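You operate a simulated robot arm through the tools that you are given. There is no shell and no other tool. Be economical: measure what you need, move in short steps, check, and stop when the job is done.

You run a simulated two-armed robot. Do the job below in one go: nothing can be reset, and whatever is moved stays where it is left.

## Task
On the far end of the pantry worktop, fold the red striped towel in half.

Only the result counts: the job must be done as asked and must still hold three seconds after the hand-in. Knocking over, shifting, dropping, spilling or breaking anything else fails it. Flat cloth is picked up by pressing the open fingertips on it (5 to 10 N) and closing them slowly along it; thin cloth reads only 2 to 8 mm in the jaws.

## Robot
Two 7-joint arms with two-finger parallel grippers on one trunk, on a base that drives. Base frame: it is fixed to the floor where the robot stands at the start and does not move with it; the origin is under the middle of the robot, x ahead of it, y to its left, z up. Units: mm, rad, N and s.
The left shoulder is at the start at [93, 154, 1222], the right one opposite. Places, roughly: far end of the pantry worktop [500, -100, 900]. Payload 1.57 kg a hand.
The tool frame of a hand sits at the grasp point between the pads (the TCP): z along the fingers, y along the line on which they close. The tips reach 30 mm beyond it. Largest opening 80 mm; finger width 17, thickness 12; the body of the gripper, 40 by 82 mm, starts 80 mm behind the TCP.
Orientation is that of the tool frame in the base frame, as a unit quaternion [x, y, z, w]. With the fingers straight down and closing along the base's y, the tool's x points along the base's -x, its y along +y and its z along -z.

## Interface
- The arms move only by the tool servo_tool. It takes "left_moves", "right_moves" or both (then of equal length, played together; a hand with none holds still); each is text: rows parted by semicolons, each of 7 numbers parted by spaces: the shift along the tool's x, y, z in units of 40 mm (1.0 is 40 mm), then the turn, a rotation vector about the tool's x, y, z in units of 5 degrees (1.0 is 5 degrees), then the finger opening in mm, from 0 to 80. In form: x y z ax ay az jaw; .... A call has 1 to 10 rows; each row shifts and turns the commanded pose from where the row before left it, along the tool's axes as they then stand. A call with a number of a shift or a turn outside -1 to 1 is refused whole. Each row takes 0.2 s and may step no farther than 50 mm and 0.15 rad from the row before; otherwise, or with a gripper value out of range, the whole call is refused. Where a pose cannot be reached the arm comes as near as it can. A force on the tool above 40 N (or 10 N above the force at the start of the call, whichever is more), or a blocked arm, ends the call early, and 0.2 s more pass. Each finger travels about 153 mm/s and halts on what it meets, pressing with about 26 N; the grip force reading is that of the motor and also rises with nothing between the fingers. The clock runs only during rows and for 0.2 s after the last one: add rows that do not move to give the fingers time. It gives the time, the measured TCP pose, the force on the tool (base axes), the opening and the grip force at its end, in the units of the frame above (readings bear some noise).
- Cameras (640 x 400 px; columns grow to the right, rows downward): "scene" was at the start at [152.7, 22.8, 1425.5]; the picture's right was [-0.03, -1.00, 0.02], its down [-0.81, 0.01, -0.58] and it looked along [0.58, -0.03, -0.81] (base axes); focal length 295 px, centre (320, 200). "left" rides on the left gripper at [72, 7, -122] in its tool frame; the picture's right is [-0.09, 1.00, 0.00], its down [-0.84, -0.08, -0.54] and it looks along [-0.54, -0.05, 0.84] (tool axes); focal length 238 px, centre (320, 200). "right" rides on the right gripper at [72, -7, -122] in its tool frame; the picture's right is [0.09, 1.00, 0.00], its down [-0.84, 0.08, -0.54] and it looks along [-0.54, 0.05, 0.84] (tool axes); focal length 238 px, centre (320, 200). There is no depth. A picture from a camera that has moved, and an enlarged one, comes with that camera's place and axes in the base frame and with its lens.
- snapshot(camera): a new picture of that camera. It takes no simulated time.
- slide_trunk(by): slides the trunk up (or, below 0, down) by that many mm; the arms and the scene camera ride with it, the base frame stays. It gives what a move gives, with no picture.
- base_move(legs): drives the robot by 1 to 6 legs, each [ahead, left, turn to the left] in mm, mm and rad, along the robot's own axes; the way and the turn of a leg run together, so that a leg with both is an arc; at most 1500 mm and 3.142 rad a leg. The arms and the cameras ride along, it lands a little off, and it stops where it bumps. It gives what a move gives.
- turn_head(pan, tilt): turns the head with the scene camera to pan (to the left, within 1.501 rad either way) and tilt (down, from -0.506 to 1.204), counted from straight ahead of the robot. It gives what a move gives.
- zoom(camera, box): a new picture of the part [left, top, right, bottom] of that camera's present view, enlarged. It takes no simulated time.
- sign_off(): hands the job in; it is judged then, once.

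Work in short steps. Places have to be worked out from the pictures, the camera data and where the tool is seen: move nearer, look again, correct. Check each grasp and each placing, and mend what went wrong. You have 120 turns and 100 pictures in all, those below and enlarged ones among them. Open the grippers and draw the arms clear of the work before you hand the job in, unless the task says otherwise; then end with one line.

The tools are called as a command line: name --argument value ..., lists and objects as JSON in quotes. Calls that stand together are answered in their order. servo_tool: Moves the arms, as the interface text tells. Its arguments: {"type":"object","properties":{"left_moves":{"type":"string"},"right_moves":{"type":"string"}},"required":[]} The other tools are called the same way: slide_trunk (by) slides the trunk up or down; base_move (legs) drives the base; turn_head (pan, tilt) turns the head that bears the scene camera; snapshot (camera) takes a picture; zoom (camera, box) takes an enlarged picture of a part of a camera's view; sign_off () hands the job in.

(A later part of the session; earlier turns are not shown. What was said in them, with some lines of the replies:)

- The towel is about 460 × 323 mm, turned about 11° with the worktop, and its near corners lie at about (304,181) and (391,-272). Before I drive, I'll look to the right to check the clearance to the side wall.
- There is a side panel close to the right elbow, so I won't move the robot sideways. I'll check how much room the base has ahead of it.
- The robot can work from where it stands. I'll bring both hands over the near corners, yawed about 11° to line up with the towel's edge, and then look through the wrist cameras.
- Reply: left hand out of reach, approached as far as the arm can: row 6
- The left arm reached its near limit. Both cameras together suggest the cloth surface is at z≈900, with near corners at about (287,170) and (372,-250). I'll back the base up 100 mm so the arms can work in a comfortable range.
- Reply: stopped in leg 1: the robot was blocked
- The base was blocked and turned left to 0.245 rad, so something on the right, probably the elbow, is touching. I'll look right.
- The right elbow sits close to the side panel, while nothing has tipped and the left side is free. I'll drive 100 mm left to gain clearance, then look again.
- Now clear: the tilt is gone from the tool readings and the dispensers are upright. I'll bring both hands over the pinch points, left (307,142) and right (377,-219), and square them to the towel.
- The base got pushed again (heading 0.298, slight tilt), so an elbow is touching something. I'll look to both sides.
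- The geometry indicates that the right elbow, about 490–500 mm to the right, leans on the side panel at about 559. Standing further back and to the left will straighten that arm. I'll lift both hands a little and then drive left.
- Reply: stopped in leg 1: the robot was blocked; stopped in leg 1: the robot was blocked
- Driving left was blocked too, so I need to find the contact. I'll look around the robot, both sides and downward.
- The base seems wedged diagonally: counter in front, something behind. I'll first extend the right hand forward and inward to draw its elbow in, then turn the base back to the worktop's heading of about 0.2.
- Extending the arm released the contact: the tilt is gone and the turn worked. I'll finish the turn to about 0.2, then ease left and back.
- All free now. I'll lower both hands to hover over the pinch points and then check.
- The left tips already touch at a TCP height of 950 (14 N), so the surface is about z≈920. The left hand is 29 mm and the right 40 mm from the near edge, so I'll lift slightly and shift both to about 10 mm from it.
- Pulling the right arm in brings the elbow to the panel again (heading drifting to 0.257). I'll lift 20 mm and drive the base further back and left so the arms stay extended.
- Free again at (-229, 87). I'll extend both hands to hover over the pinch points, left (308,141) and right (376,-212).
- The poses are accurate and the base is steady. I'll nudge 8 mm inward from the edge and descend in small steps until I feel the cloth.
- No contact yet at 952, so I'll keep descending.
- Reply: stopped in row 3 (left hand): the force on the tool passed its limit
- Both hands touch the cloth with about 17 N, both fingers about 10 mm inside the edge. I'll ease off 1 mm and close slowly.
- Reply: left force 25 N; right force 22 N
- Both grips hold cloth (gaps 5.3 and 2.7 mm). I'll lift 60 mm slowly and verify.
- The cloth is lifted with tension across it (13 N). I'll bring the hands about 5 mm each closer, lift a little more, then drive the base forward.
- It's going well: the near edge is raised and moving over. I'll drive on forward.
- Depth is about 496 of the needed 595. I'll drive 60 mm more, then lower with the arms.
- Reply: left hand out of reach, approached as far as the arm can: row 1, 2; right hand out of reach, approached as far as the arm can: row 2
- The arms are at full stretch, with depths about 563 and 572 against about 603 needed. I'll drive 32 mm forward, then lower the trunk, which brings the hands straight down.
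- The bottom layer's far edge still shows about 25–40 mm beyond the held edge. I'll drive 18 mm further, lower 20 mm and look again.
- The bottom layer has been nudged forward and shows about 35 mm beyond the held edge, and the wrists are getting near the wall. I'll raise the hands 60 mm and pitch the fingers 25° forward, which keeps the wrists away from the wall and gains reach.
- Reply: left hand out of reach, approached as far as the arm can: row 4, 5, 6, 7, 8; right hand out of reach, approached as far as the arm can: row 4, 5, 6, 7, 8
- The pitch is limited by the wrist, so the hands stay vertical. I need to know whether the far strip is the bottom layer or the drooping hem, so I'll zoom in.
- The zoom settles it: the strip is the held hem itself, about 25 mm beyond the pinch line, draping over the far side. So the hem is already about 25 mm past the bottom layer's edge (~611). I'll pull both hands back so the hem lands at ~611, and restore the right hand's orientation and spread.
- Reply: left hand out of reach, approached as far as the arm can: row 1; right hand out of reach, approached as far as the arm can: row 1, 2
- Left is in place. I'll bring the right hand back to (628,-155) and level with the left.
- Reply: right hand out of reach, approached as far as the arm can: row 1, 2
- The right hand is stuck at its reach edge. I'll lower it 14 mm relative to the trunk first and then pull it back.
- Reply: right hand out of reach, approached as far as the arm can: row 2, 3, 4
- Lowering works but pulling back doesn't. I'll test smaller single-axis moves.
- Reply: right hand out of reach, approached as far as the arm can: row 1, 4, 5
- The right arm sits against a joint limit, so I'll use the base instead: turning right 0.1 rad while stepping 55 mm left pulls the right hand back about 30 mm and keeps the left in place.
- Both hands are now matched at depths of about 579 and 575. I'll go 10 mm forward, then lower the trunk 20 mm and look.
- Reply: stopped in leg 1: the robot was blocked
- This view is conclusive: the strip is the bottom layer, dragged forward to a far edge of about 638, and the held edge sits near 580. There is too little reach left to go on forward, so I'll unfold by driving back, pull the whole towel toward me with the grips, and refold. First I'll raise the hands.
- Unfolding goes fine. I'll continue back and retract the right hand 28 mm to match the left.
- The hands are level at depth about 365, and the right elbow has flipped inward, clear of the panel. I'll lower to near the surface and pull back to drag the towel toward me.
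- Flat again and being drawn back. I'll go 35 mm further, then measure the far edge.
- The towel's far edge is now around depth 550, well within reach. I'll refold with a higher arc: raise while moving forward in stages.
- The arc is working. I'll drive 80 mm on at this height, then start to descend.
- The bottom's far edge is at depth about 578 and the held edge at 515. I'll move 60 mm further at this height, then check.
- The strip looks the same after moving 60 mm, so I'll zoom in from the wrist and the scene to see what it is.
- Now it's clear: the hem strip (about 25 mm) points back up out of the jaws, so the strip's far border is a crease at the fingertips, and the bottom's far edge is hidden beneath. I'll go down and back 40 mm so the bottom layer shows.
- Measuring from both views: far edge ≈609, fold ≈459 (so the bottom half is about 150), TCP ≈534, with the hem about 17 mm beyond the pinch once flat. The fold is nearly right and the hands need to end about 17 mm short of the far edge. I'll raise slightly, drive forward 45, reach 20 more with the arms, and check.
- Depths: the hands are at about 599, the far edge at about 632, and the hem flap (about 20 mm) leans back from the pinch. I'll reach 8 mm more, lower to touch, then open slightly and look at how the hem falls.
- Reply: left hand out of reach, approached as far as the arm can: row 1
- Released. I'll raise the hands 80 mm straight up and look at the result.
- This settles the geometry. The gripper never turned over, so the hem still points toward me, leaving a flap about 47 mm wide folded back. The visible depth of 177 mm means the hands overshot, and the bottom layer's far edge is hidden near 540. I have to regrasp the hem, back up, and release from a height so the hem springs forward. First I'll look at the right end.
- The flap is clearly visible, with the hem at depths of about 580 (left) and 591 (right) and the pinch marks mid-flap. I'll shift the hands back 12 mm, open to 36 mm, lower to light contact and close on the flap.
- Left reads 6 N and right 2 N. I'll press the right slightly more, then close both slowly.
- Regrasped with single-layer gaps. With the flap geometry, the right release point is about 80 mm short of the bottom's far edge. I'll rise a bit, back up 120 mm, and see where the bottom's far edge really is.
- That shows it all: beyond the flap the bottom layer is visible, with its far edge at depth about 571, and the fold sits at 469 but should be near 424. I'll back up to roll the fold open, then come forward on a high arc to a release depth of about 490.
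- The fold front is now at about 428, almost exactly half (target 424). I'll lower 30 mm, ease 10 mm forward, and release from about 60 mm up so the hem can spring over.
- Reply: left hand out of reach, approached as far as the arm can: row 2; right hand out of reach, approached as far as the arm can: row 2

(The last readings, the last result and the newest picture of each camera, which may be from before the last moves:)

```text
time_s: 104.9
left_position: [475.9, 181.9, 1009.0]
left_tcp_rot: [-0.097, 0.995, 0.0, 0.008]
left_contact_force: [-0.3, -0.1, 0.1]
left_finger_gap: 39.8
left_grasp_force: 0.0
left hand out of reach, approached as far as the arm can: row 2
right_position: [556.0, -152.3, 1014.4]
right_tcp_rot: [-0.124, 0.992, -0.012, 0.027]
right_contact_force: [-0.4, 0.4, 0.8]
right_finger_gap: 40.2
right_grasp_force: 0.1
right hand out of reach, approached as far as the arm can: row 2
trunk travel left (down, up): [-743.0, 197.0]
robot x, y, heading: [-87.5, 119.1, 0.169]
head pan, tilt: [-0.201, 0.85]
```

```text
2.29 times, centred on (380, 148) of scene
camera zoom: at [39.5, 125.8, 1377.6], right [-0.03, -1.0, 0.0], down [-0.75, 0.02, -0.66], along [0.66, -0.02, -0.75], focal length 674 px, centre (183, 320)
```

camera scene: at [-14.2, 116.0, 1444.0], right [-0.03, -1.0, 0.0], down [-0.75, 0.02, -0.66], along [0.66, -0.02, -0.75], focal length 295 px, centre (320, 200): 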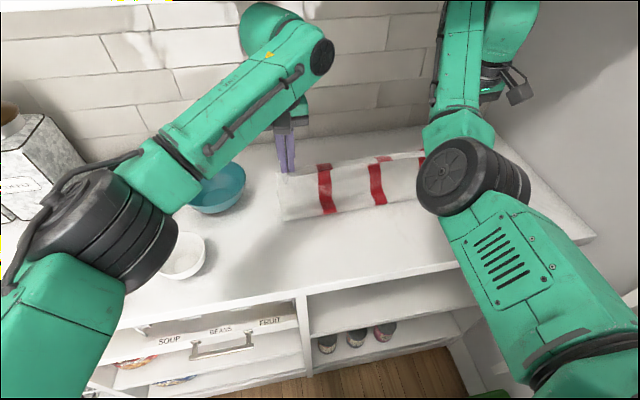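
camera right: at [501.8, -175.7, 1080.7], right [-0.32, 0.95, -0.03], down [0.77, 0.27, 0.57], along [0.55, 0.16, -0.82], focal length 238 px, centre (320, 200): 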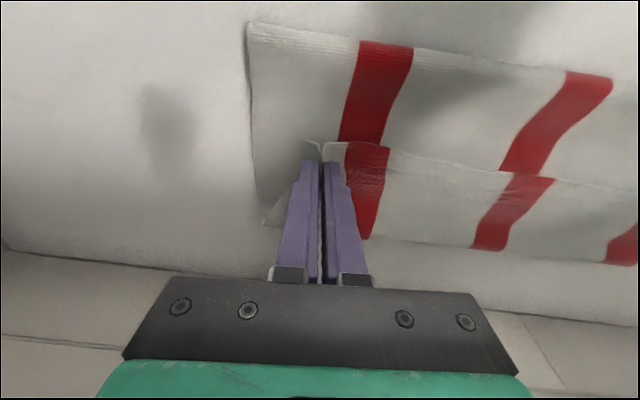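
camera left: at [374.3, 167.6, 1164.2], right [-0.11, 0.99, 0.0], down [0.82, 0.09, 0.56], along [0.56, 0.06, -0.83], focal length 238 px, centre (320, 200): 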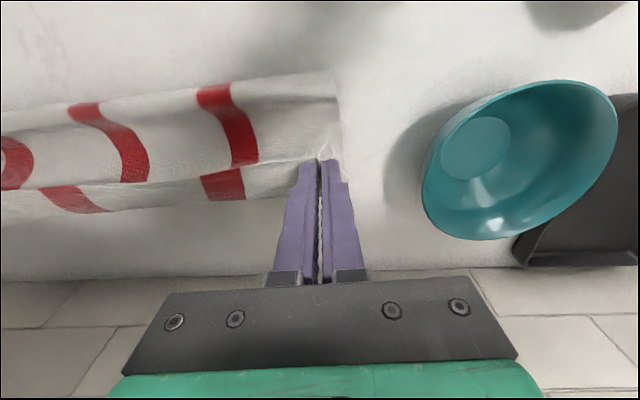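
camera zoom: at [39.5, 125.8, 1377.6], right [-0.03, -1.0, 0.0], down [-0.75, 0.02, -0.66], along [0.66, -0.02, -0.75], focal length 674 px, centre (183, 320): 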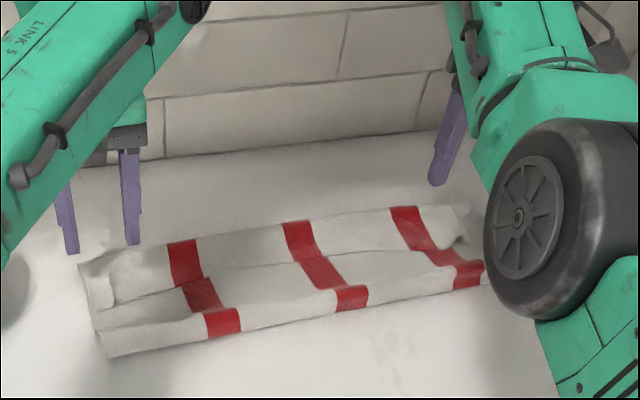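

The towel is down. I'll look closely from the left wrist to see how the hem lies.

zoom --camera "left" --box '[40, 20, 400, 245]'

```text
1.78 times, centred on (220, 132) of left
camera zoom: at [402.0, 173.6, 1129.6], right [-0.1, 0.99, 0.0], down [0.83, 0.09, 0.56], along [0.55, 0.06, -0.83], focal length 424 px, centre (498, 320)
```

zoom: 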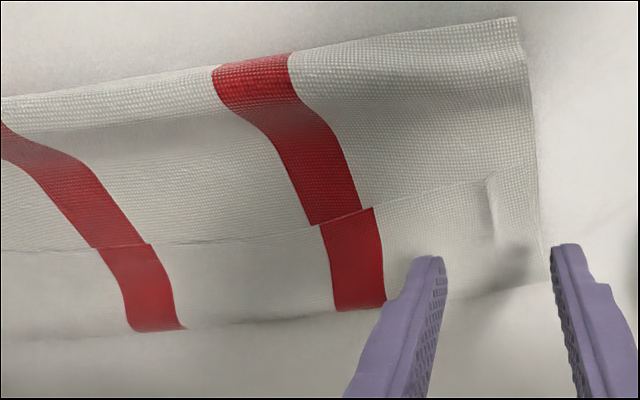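

The hem flap (about 50 mm) stayed folded back. The fold itself is right (front at 428, far edge about 560–570), so I only need to flip this flap forward. I'll pinch the hem with the grippers yawed 90°, so the hem points up in the jaws, lay it over, then push it flat. First I'll get some arm slack and test the yaw.

slide_trunk --by 25

base_move --legs '[[45, 0, 0]]'

servo_tool --left_moves ".6 -.28 0 0 0 0 36;.6 -.28 0 0 0 0 36;0 0 0 0 0 1 36;0 0 0 0 0 1 36;0 0 0 0 0 1 36;0 0 0 0 0 1 36;0 0 0 0 0 1 36;0 0 0 0 0 1 36" --right_moves ".68 .23 0 0 0 0 36;.68 .23 0 0 0 0 36;0 0 0 0 0 -1 36;0 0 0 0 0 -1 36;0 0 0 0 0 -1 36;0 0 0 0 0 -1 36;0 0 0 0 0 -1 36;0 0 0 0 0 -1 36"

```text
time_s: 105.6
left_position: [476.3, 182.0, 1032.8]
left_tcp_rot: [-0.098, 0.995, 0.0, 0.007]
left_contact_force: [0.2, 0.0, 0.8]
left_finger_gap: 39.8
left_grasp_force: 0.1
right_position: [555.7, -153.2, 1040.1]
right_tcp_rot: [-0.124, 0.992, -0.009, 0.027]
right_contact_force: [0.0, -1.2, -0.8]
right_finger_gap: 39.9
right_grasp_force: 0.0
trunk travel left (down, up): [-768.0, 172.0]
robot x, y, heading: [-85.3, 121.6, 0.168]
head pan, tilt: [-0.201, 0.85]
```

```text
time_s: 106.5
left_position: [514.2, 188.0, 1037.5]
left_tcp_rot: [-0.097, 0.995, 0.0, 0.011]
left_contact_force: [-0.2, -0.1, -0.5]
left_finger_gap: 40.0
left_grasp_force: 0.2
right_position: [593.3, -147.3, 1043.4]
right_tcp_rot: [-0.123, 0.992, -0.011, 0.03]
right_contact_force: [-0.4, -0.4, 0.5]
right_finger_gap: 40.0
right_grasp_force: 0.0
trunk travel left (down, up): [-768.0, 172.0]
robot x, y, heading: [-46.4, 124.1, 0.177]
head pan, tilt: [-0.201, 0.85]
```

```text
time_s: 108.3
left_position: [475.7, 157.7, 1032.6]
left_tcp_rot: [0.164, 0.986, 0.001, 0.008]
left_contact_force: [-0.1, -0.1, -0.3]
left_finger_gap: 36.0
left_grasp_force: 0.0
right_position: [541.0, -142.0, 1036.2]
right_tcp_rot: [-0.377, 0.926, -0.019, 0.023]
right_contact_force: [0.2, -0.5, -0.9]
right_finger_gap: 36.1
right_grasp_force: 0.0
trunk travel left (down, up): [-768.0, 172.0]
robot x, y, heading: [-47.8, 125.9, 0.177]
head pan, tilt: [-0.201, 0.85]
```

The yaw works on both wrists. I'll complete it to 90° relative to the hem.

servo_tool --left_moves "0 0 0 0 0 1 36;0 0 0 0 0 1 36;0 0 0 0 0 1 36;0 0 0 0 0 1 36;0 0 0 0 0 1 36;0 0 0 0 0 1 36;0 0 0 0 0 1 36;0 0 0 0 0 1 36;0 0 0 0 0 1 36;0 0 0 0 0 1 36" --right_moves "0 0 0 0 0 -1 36;0 0 0 0 0 -1 36;0 0 0 0 0 -1 36;0 0 0 0 0 -1 36;0 0 0 0 0 -1 36;0 0 0 0 0 -1 36;0 0 0 0 0 -1 36;0 0 0 0 0 -1 36;0 0 0 0 0 -1 36;0 0 0 0 0 -1 36"

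servo_tool --left_moves "0 0 0 0 0 1 36;0 0 0 0 0 1 36;0 0 0 0 0 0 36" --right_moves "0 0 0 0 0 -1 36;0 0 0 0 0 -.4 36;0 0 0 0 0 0 36"

snapshot --camera "left"

snapshot --camera "right"

```text
time_s: 110.5
left_position: [476.3, 157.7, 1033.3]
left_tcp_rot: [0.566, 0.825, 0.004, 0.007]
left_contact_force: [0.5, -0.2, 0.4]
left_finger_gap: 35.9
left_grasp_force: 0.0
right_position: [541.8, -142.0, 1035.8]
right_tcp_rot: [0.733, -0.68, 0.025, -0.013]
right_contact_force: [0.3, 0.0, 0.5]
right_finger_gap: 36.2
right_grasp_force: 0.1
trunk travel left (down, up): [-768.0, 172.0]
robot x, y, heading: [-42.3, 126.6, 0.17]
head pan, tilt: [-0.201, 0.85]
```

```text
time_s: 111.3
left_position: [476.0, 156.6, 1033.9]
left_tcp_rot: [0.635, 0.773, 0.005, 0.006]
left_contact_force: [-0.2, 0.6, 0.8]
left_finger_gap: 36.1
left_grasp_force: 0.0
right_position: [541.1, -141.5, 1035.4]
right_tcp_rot: [0.772, -0.635, 0.027, -0.012]
right_contact_force: [-0.2, 0.2, -0.6]
right_finger_gap: 36.0
right_grasp_force: 0.0
trunk travel left (down, up): [-768.0, 172.0]
robot x, y, heading: [-44.8, 126.3, 0.171]
head pan, tilt: [-0.201, 0.85]
```

```text
5 pictures are left
camera left: at [467.2, 228.5, 1154.9], right [0.99, 0.1, 0.02], down [0.08, -0.84, 0.54], along [0.07, -0.54, -0.84], focal length 238 px, centre (320, 200)
```

left: 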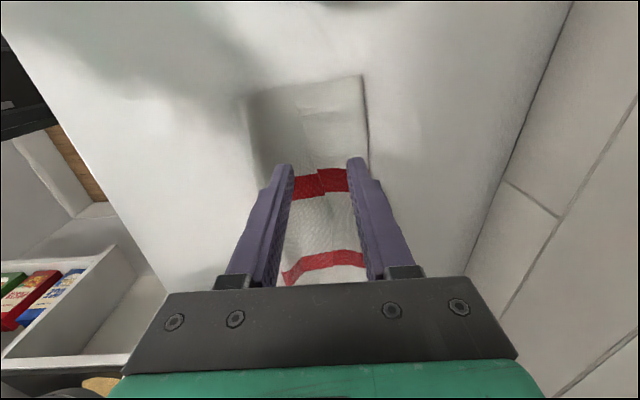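

```text
4 pictures are left
camera right: at [555.5, -209.7, 1158.3], right [-0.96, -0.28, -0.05], down [-0.27, 0.81, 0.52], along [-0.11, 0.51, -0.86], focal length 238 px, centre (320, 200)
```

right: 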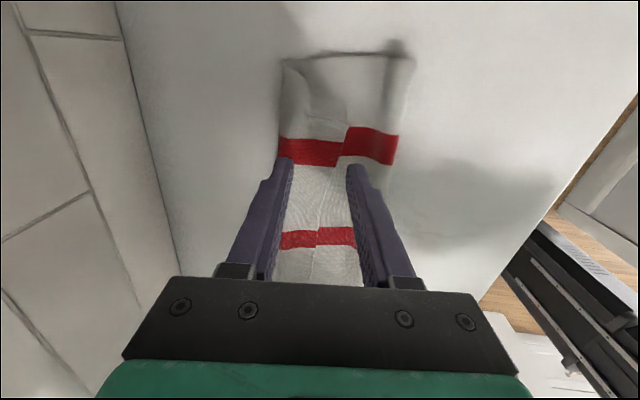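

The hem is at depth about 486 on both ends, with the flap ahead of it and the fold at 428. I'll center the jaws about 18 mm ahead of the hem with a 26 mm opening, lower to light contact, and close on the flap.

servo_tool --left_moves "0 .17 0 0 0 0 26;0 0 0 0 0 0 26" --right_moves "0 0 .03 0 0 0 26;0 0 0 0 0 0 26"

slide_trunk --by -74

servo_tool --left_moves "0 0 .06 0 0 0 26;0 0 .05 0 0 0 26;0 0 .04 0 0 0 26;0 0 0 0 0 0 26" --right_moves "0 0 .06 0 0 0 26;0 0 .05 0 0 0 26;0 0 .04 0 0 0 26;0 0 0 0 0 0 26"

```text
time_s: 111.9
left_position: [482.1, 159.3, 1034.2]
left_tcp_rot: [0.635, 0.773, 0.006, 0.006]
left_contact_force: [0.0, 0.1, -0.1]
left_finger_gap: 25.8
left_grasp_force: 0.2
right_position: [541.6, -142.7, 1035.0]
right_tcp_rot: [0.772, -0.635, 0.027, -0.012]
right_contact_force: [0.2, 0.0, -0.1]
right_finger_gap: 25.8
right_grasp_force: 0.0
trunk travel left (down, up): [-768.0, 172.0]
robot x, y, heading: [-46.1, 123.9, 0.172]
head pan, tilt: [-0.201, 0.85]
```

```text
time_s: 113.0
left_position: [482.1, 158.4, 960.3]
left_tcp_rot: [0.635, 0.773, 0.005, 0.005]
left_contact_force: [0.5, -0.2, -0.1]
left_finger_gap: 26.1
left_grasp_force: 0.0
right_position: [541.9, -141.9, 961.0]
right_tcp_rot: [0.772, -0.635, 0.027, -0.013]
right_contact_force: [-0.4, -0.1, 0.2]
right_finger_gap: 26.0
right_grasp_force: 0.0
trunk travel left (down, up): [-694.0, 246.0]
robot x, y, heading: [-43.2, 130.3, 0.168]
head pan, tilt: [-0.201, 0.85]
```

```text
time_s: 114.0
left_position: [483.4, 159.5, 953.2]
left_tcp_rot: [0.635, 0.773, 0.005, 0.006]
left_contact_force: [0.6, -0.1, 1.0]
left_finger_gap: 25.6
left_grasp_force: 0.1
right_position: [540.3, -142.1, 954.2]
right_tcp_rot: [0.772, -0.635, 0.026, -0.012]
right_contact_force: [-0.5, 0.7, 0.3]
right_finger_gap: 26.1
right_grasp_force: 0.1
trunk travel left (down, up): [-694.0, 246.0]
robot x, y, heading: [-44.1, 126.2, 0.173]
head pan, tilt: [-0.201, 0.85]
```

Nearly touching. I'll go 2–3 mm lower and then close slowly.

servo_tool --left_moves "0 0 .05 0 0 0 26;0 0 .02 0 0 0 26;0 0 0 0 0 0 22;0 0 0 0 0 0 18;0 0 0 0 0 0 14;0 0 0 0 0 0 10;0 0 0 0 0 0 6;0 0 0 0 0 0 2;0 0 0 0 0 0 0;0 0 0 0 0 0 0" --right_moves "0 0 .06 0 0 0 26;0 0 .03 0 0 0 26;0 0 0 0 0 0 22;0 0 0 0 0 0 18;0 0 0 0 0 0 14;0 0 0 0 0 0 10;0 0 0 0 0 0 6;0 0 0 0 0 0 2;0 0 0 0 0 0 0;0 0 0 0 0 0 0"

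```text
time_s: 116.2
left_position: [480.2, 158.7, 950.5]
left_tcp_rot: [0.634, 0.773, 0.006, 0.008]
left_contact_force: [-1.0, -1.1, 14.4]
left_finger_gap: 2.1
left_grasp_force: 23.9
right_position: [538.3, -141.8, 952.2]
right_tcp_rot: [0.772, -0.635, 0.027, -0.012]
right_contact_force: [-1.4, 0.2, 4.8]
right_finger_gap: 2.2
right_grasp_force: 24.2
trunk travel left (down, up): [-694.0, 246.0]
robot x, y, heading: [-45.9, 126.9, 0.172]
head pan, tilt: [-0.201, 0.85]
```

The gaps read 2.1 and 2.2 mm, so both hold. I'll lift 45 mm, drive 48 mm forward, lower most of the way, and look.

slide_trunk --by 48

base_move --legs '[[52, 1, 0]]'

slide_trunk --by -34

zoom --camera "scene" --box '[240, 80, 520, 255]'

```text
time_s: 117.1
left_position: [484.2, 159.5, 997.6]
left_tcp_rot: [0.635, 0.772, 0.005, 0.005]
left_contact_force: [-0.1, 0.1, -0.5]
left_finger_gap: 1.8
left_grasp_force: 23.7
right_position: [541.3, -141.2, 997.5]
right_tcp_rot: [0.772, -0.635, 0.026, -0.011]
right_contact_force: [1.0, 0.2, 0.1]
right_finger_gap: 2.2
right_grasp_force: 23.1
trunk travel left (down, up): [-742.0, 198.0]
robot x, y, heading: [-43.5, 124.7, 0.172]
head pan, tilt: [-0.201, 0.85]
```

```text
time_s: 118.0
left_position: [530.0, 167.3, 1000.9]
left_tcp_rot: [0.635, 0.772, 0.006, 0.006]
left_contact_force: [0.3, -0.6, -0.8]
left_finger_gap: 2.1
left_grasp_force: 23.9
right_position: [589.0, -133.4, 1001.2]
right_tcp_rot: [0.772, -0.634, 0.028, -0.013]
right_contact_force: [0.4, -1.4, 0.3]
right_finger_gap: 2.3
right_grasp_force: 23.8
trunk travel left (down, up): [-742.0, 198.0]
robot x, y, heading: [-0.8, 133.4, 0.172]
head pan, tilt: [-0.201, 0.85]
```

```text
time_s: 118.8
left_position: [534.7, 168.0, 964.8]
left_tcp_rot: [0.636, 0.772, 0.006, 0.006]
left_contact_force: [0.0, 0.3, -0.7]
left_finger_gap: 2.0
left_grasp_force: 24.1
right_position: [594.0, -131.4, 964.7]
right_tcp_rot: [0.772, -0.635, 0.026, -0.011]
right_contact_force: [-0.1, -0.1, -0.3]
right_finger_gap: 2.1
right_grasp_force: 23.9
trunk travel left (down, up): [-708.0, 232.0]
robot x, y, heading: [7.2, 135.1, 0.166]
head pan, tilt: [-0.201, 0.85]
```

```text
2.29 times, centred on (380, 168) of scene
camera zoom: at [133.9, 142.9, 1342.4], right [-0.03, -1.0, 0.0], down [-0.75, 0.02, -0.66], along [0.66, -0.02, -0.75], focal length 674 px, centre (183, 274)
```

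zoom: 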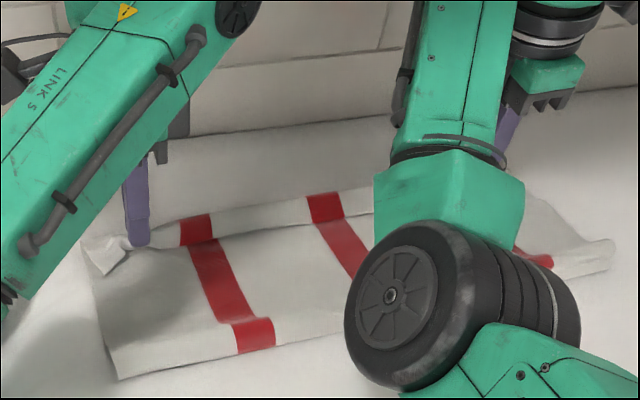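

The hem is now near depth 537, the leading crease about 575, and the fold 434, so the footprint is close to half. I'll lower to the surface, open, and rise to let it settle.

slide_trunk --by -8

servo_tool --left_moves "0 0 0 0 0 0 6;0 0 0 0 0 0 12;0 0 0 0 0 0 18;0 0 0 0 0 0 24;0 0 -.3 0 0 0 24;0 0 -.6 0 0 0 24;0 0 -.6 0 0 0 24;0 0 0 0 0 0 24" --right_moves "0 0 0 0 0 0 6;0 0 0 0 0 0 12;0 0 0 0 0 0 18;0 0 0 0 0 0 24;0 0 -.3 0 0 0 24;0 0 -.6 0 0 0 24;0 0 -.6 0 0 0 24;0 0 0 0 0 0 24"

snapshot --camera "left"

```text
time_s: 119.4
left_position: [533.0, 168.0, 956.6]
left_tcp_rot: [0.636, 0.772, 0.006, 0.005]
left_contact_force: [0.2, 1.0, 0.0]
left_finger_gap: 2.3
left_grasp_force: 23.7
right_position: [591.2, -132.7, 956.1]
right_tcp_rot: [0.772, -0.635, 0.027, -0.012]
right_contact_force: [-0.6, -0.2, -0.2]
right_finger_gap: 2.1
right_grasp_force: 23.5
trunk travel left (down, up): [-700.0, 240.0]
robot x, y, heading: [6.8, 134.4, 0.171]
head pan, tilt: [-0.201, 0.85]
```

```text
time_s: 121.2
left_position: [531.8, 168.4, 1017.5]
left_tcp_rot: [0.636, 0.772, 0.005, 0.006]
left_contact_force: [0.1, -0.2, -0.1]
left_finger_gap: 24.2
left_grasp_force: 0.0
right_position: [589.7, -131.7, 1016.1]
right_tcp_rot: [0.772, -0.635, 0.027, -0.012]
right_contact_force: [0.2, -0.4, -0.2]
right_finger_gap: 24.0
right_grasp_force: 0.2
trunk travel left (down, up): [-700.0, 240.0]
robot x, y, heading: [6.1, 136.9, 0.172]
head pan, tilt: [-0.201, 0.85]
```

```text
2 pictures are left
camera left: at [522.8, 239.3, 1138.5], right [0.99, 0.1, 0.02], down [0.08, -0.84, 0.54], along [0.07, -0.54, -0.84], focal length 238 px, centre (320, 200)
```

left: 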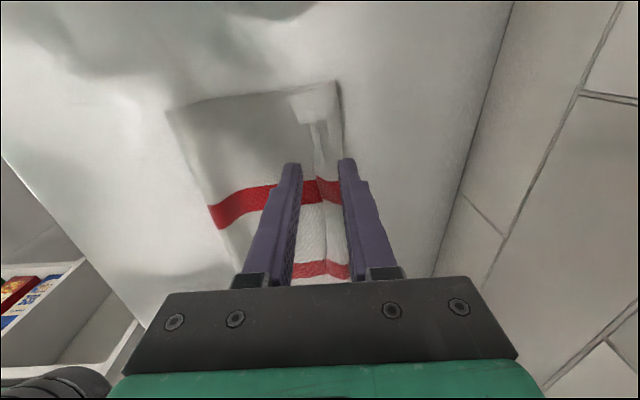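

Much better: fold at about 430, hem at about 549, far border at about 577. I'll use one zoom to judge the hem's lie before deciding whether more work is needed.

zoom --camera "left" --box '[150, 60, 390, 210]'

```text
2.67 times, centred on (270, 135) of left
camera zoom: at [522.8, 239.3, 1138.5], right [0.99, 0.1, 0.02], down [0.08, -0.84, 0.54], along [0.07, -0.54, -0.84], focal length 636 px, centre (453, 373)
```

zoom: 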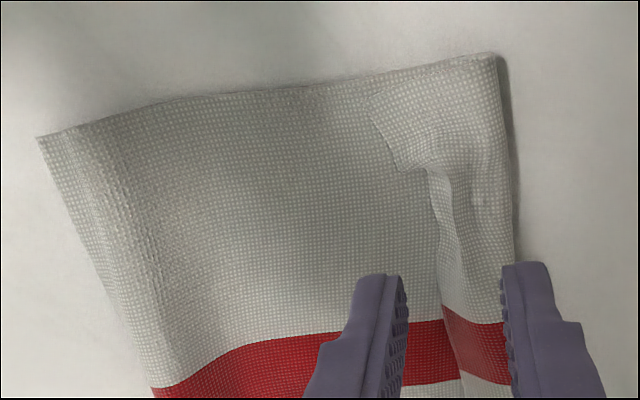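

The towel lies folded with the hem close to the hidden bottom edge, the corner at about 534 and mid-hem at about 549. The footprint is about 147 mm deep, half of the original 289 mm. With one picture left, more handling would risk more than it gains, so I'll draw the arms up and back and take a final look.

slide_trunk --by 80

base_move --legs '[[-150, -4, 0]]'

snapshot --camera "scene"

```text
time_s: 122.4
left_position: [532.1, 169.3, 1096.3]
left_tcp_rot: [0.635, 0.772, 0.005, 0.006]
left_contact_force: [0.3, 0.3, 0.0]
left_finger_gap: 24.1
left_grasp_force: 0.2
right_position: [588.6, -131.0, 1096.9]
right_tcp_rot: [0.772, -0.635, 0.027, -0.012]
right_contact_force: [0.7, 0.0, 0.5]
right_finger_gap: 23.9
right_grasp_force: 0.1
trunk travel left (down, up): [-780.0, 160.0]
robot x, y, heading: [3.3, 137.2, 0.171]
head pan, tilt: [-0.201, 0.85]
```

```text
time_s: 123.7
left_position: [387.3, 139.9, 1096.1]
left_tcp_rot: [0.635, 0.773, 0.005, 0.005]
left_contact_force: [-0.3, 0.8, 0.5]
left_finger_gap: 23.7
left_grasp_force: 0.0
right_position: [444.3, -158.9, 1095.5]
right_tcp_rot: [0.772, -0.635, 0.026, -0.01]
right_contact_force: [0.6, -0.1, -1.2]
right_finger_gap: 24.1
right_grasp_force: 0.1
trunk travel left (down, up): [-780.0, 160.0]
robot x, y, heading: [-143.0, 106.4, 0.179]
head pan, tilt: [-0.201, 0.85]
```

```text
0 pictures are left
camera scene: at [-10.7, 113.9, 1414.3], right [-0.03, -1.0, 0.0], down [-0.75, 0.02, -0.66], along [0.66, -0.02, -0.75], focal length 295 px, centre (320, 200)
```

scene: 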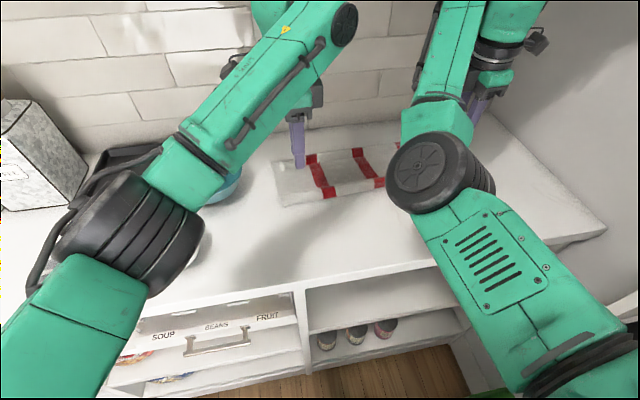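

The towel is folded on the worktop, everything I can see around it is in place, and the open grippers are clear of it. I'm handing the job in.

sign_off

```text
The job is handed in.
```

I folded the red striped towel to about half its size, near edge over far, and handed it in. The fold isn't clean: part of the near edge is turned back on itself in a strip about 25–50 mm wide. By my measurements that edge ends about 0–30 mm from the hidden bottom edge, which I couldn't see directly at the end.
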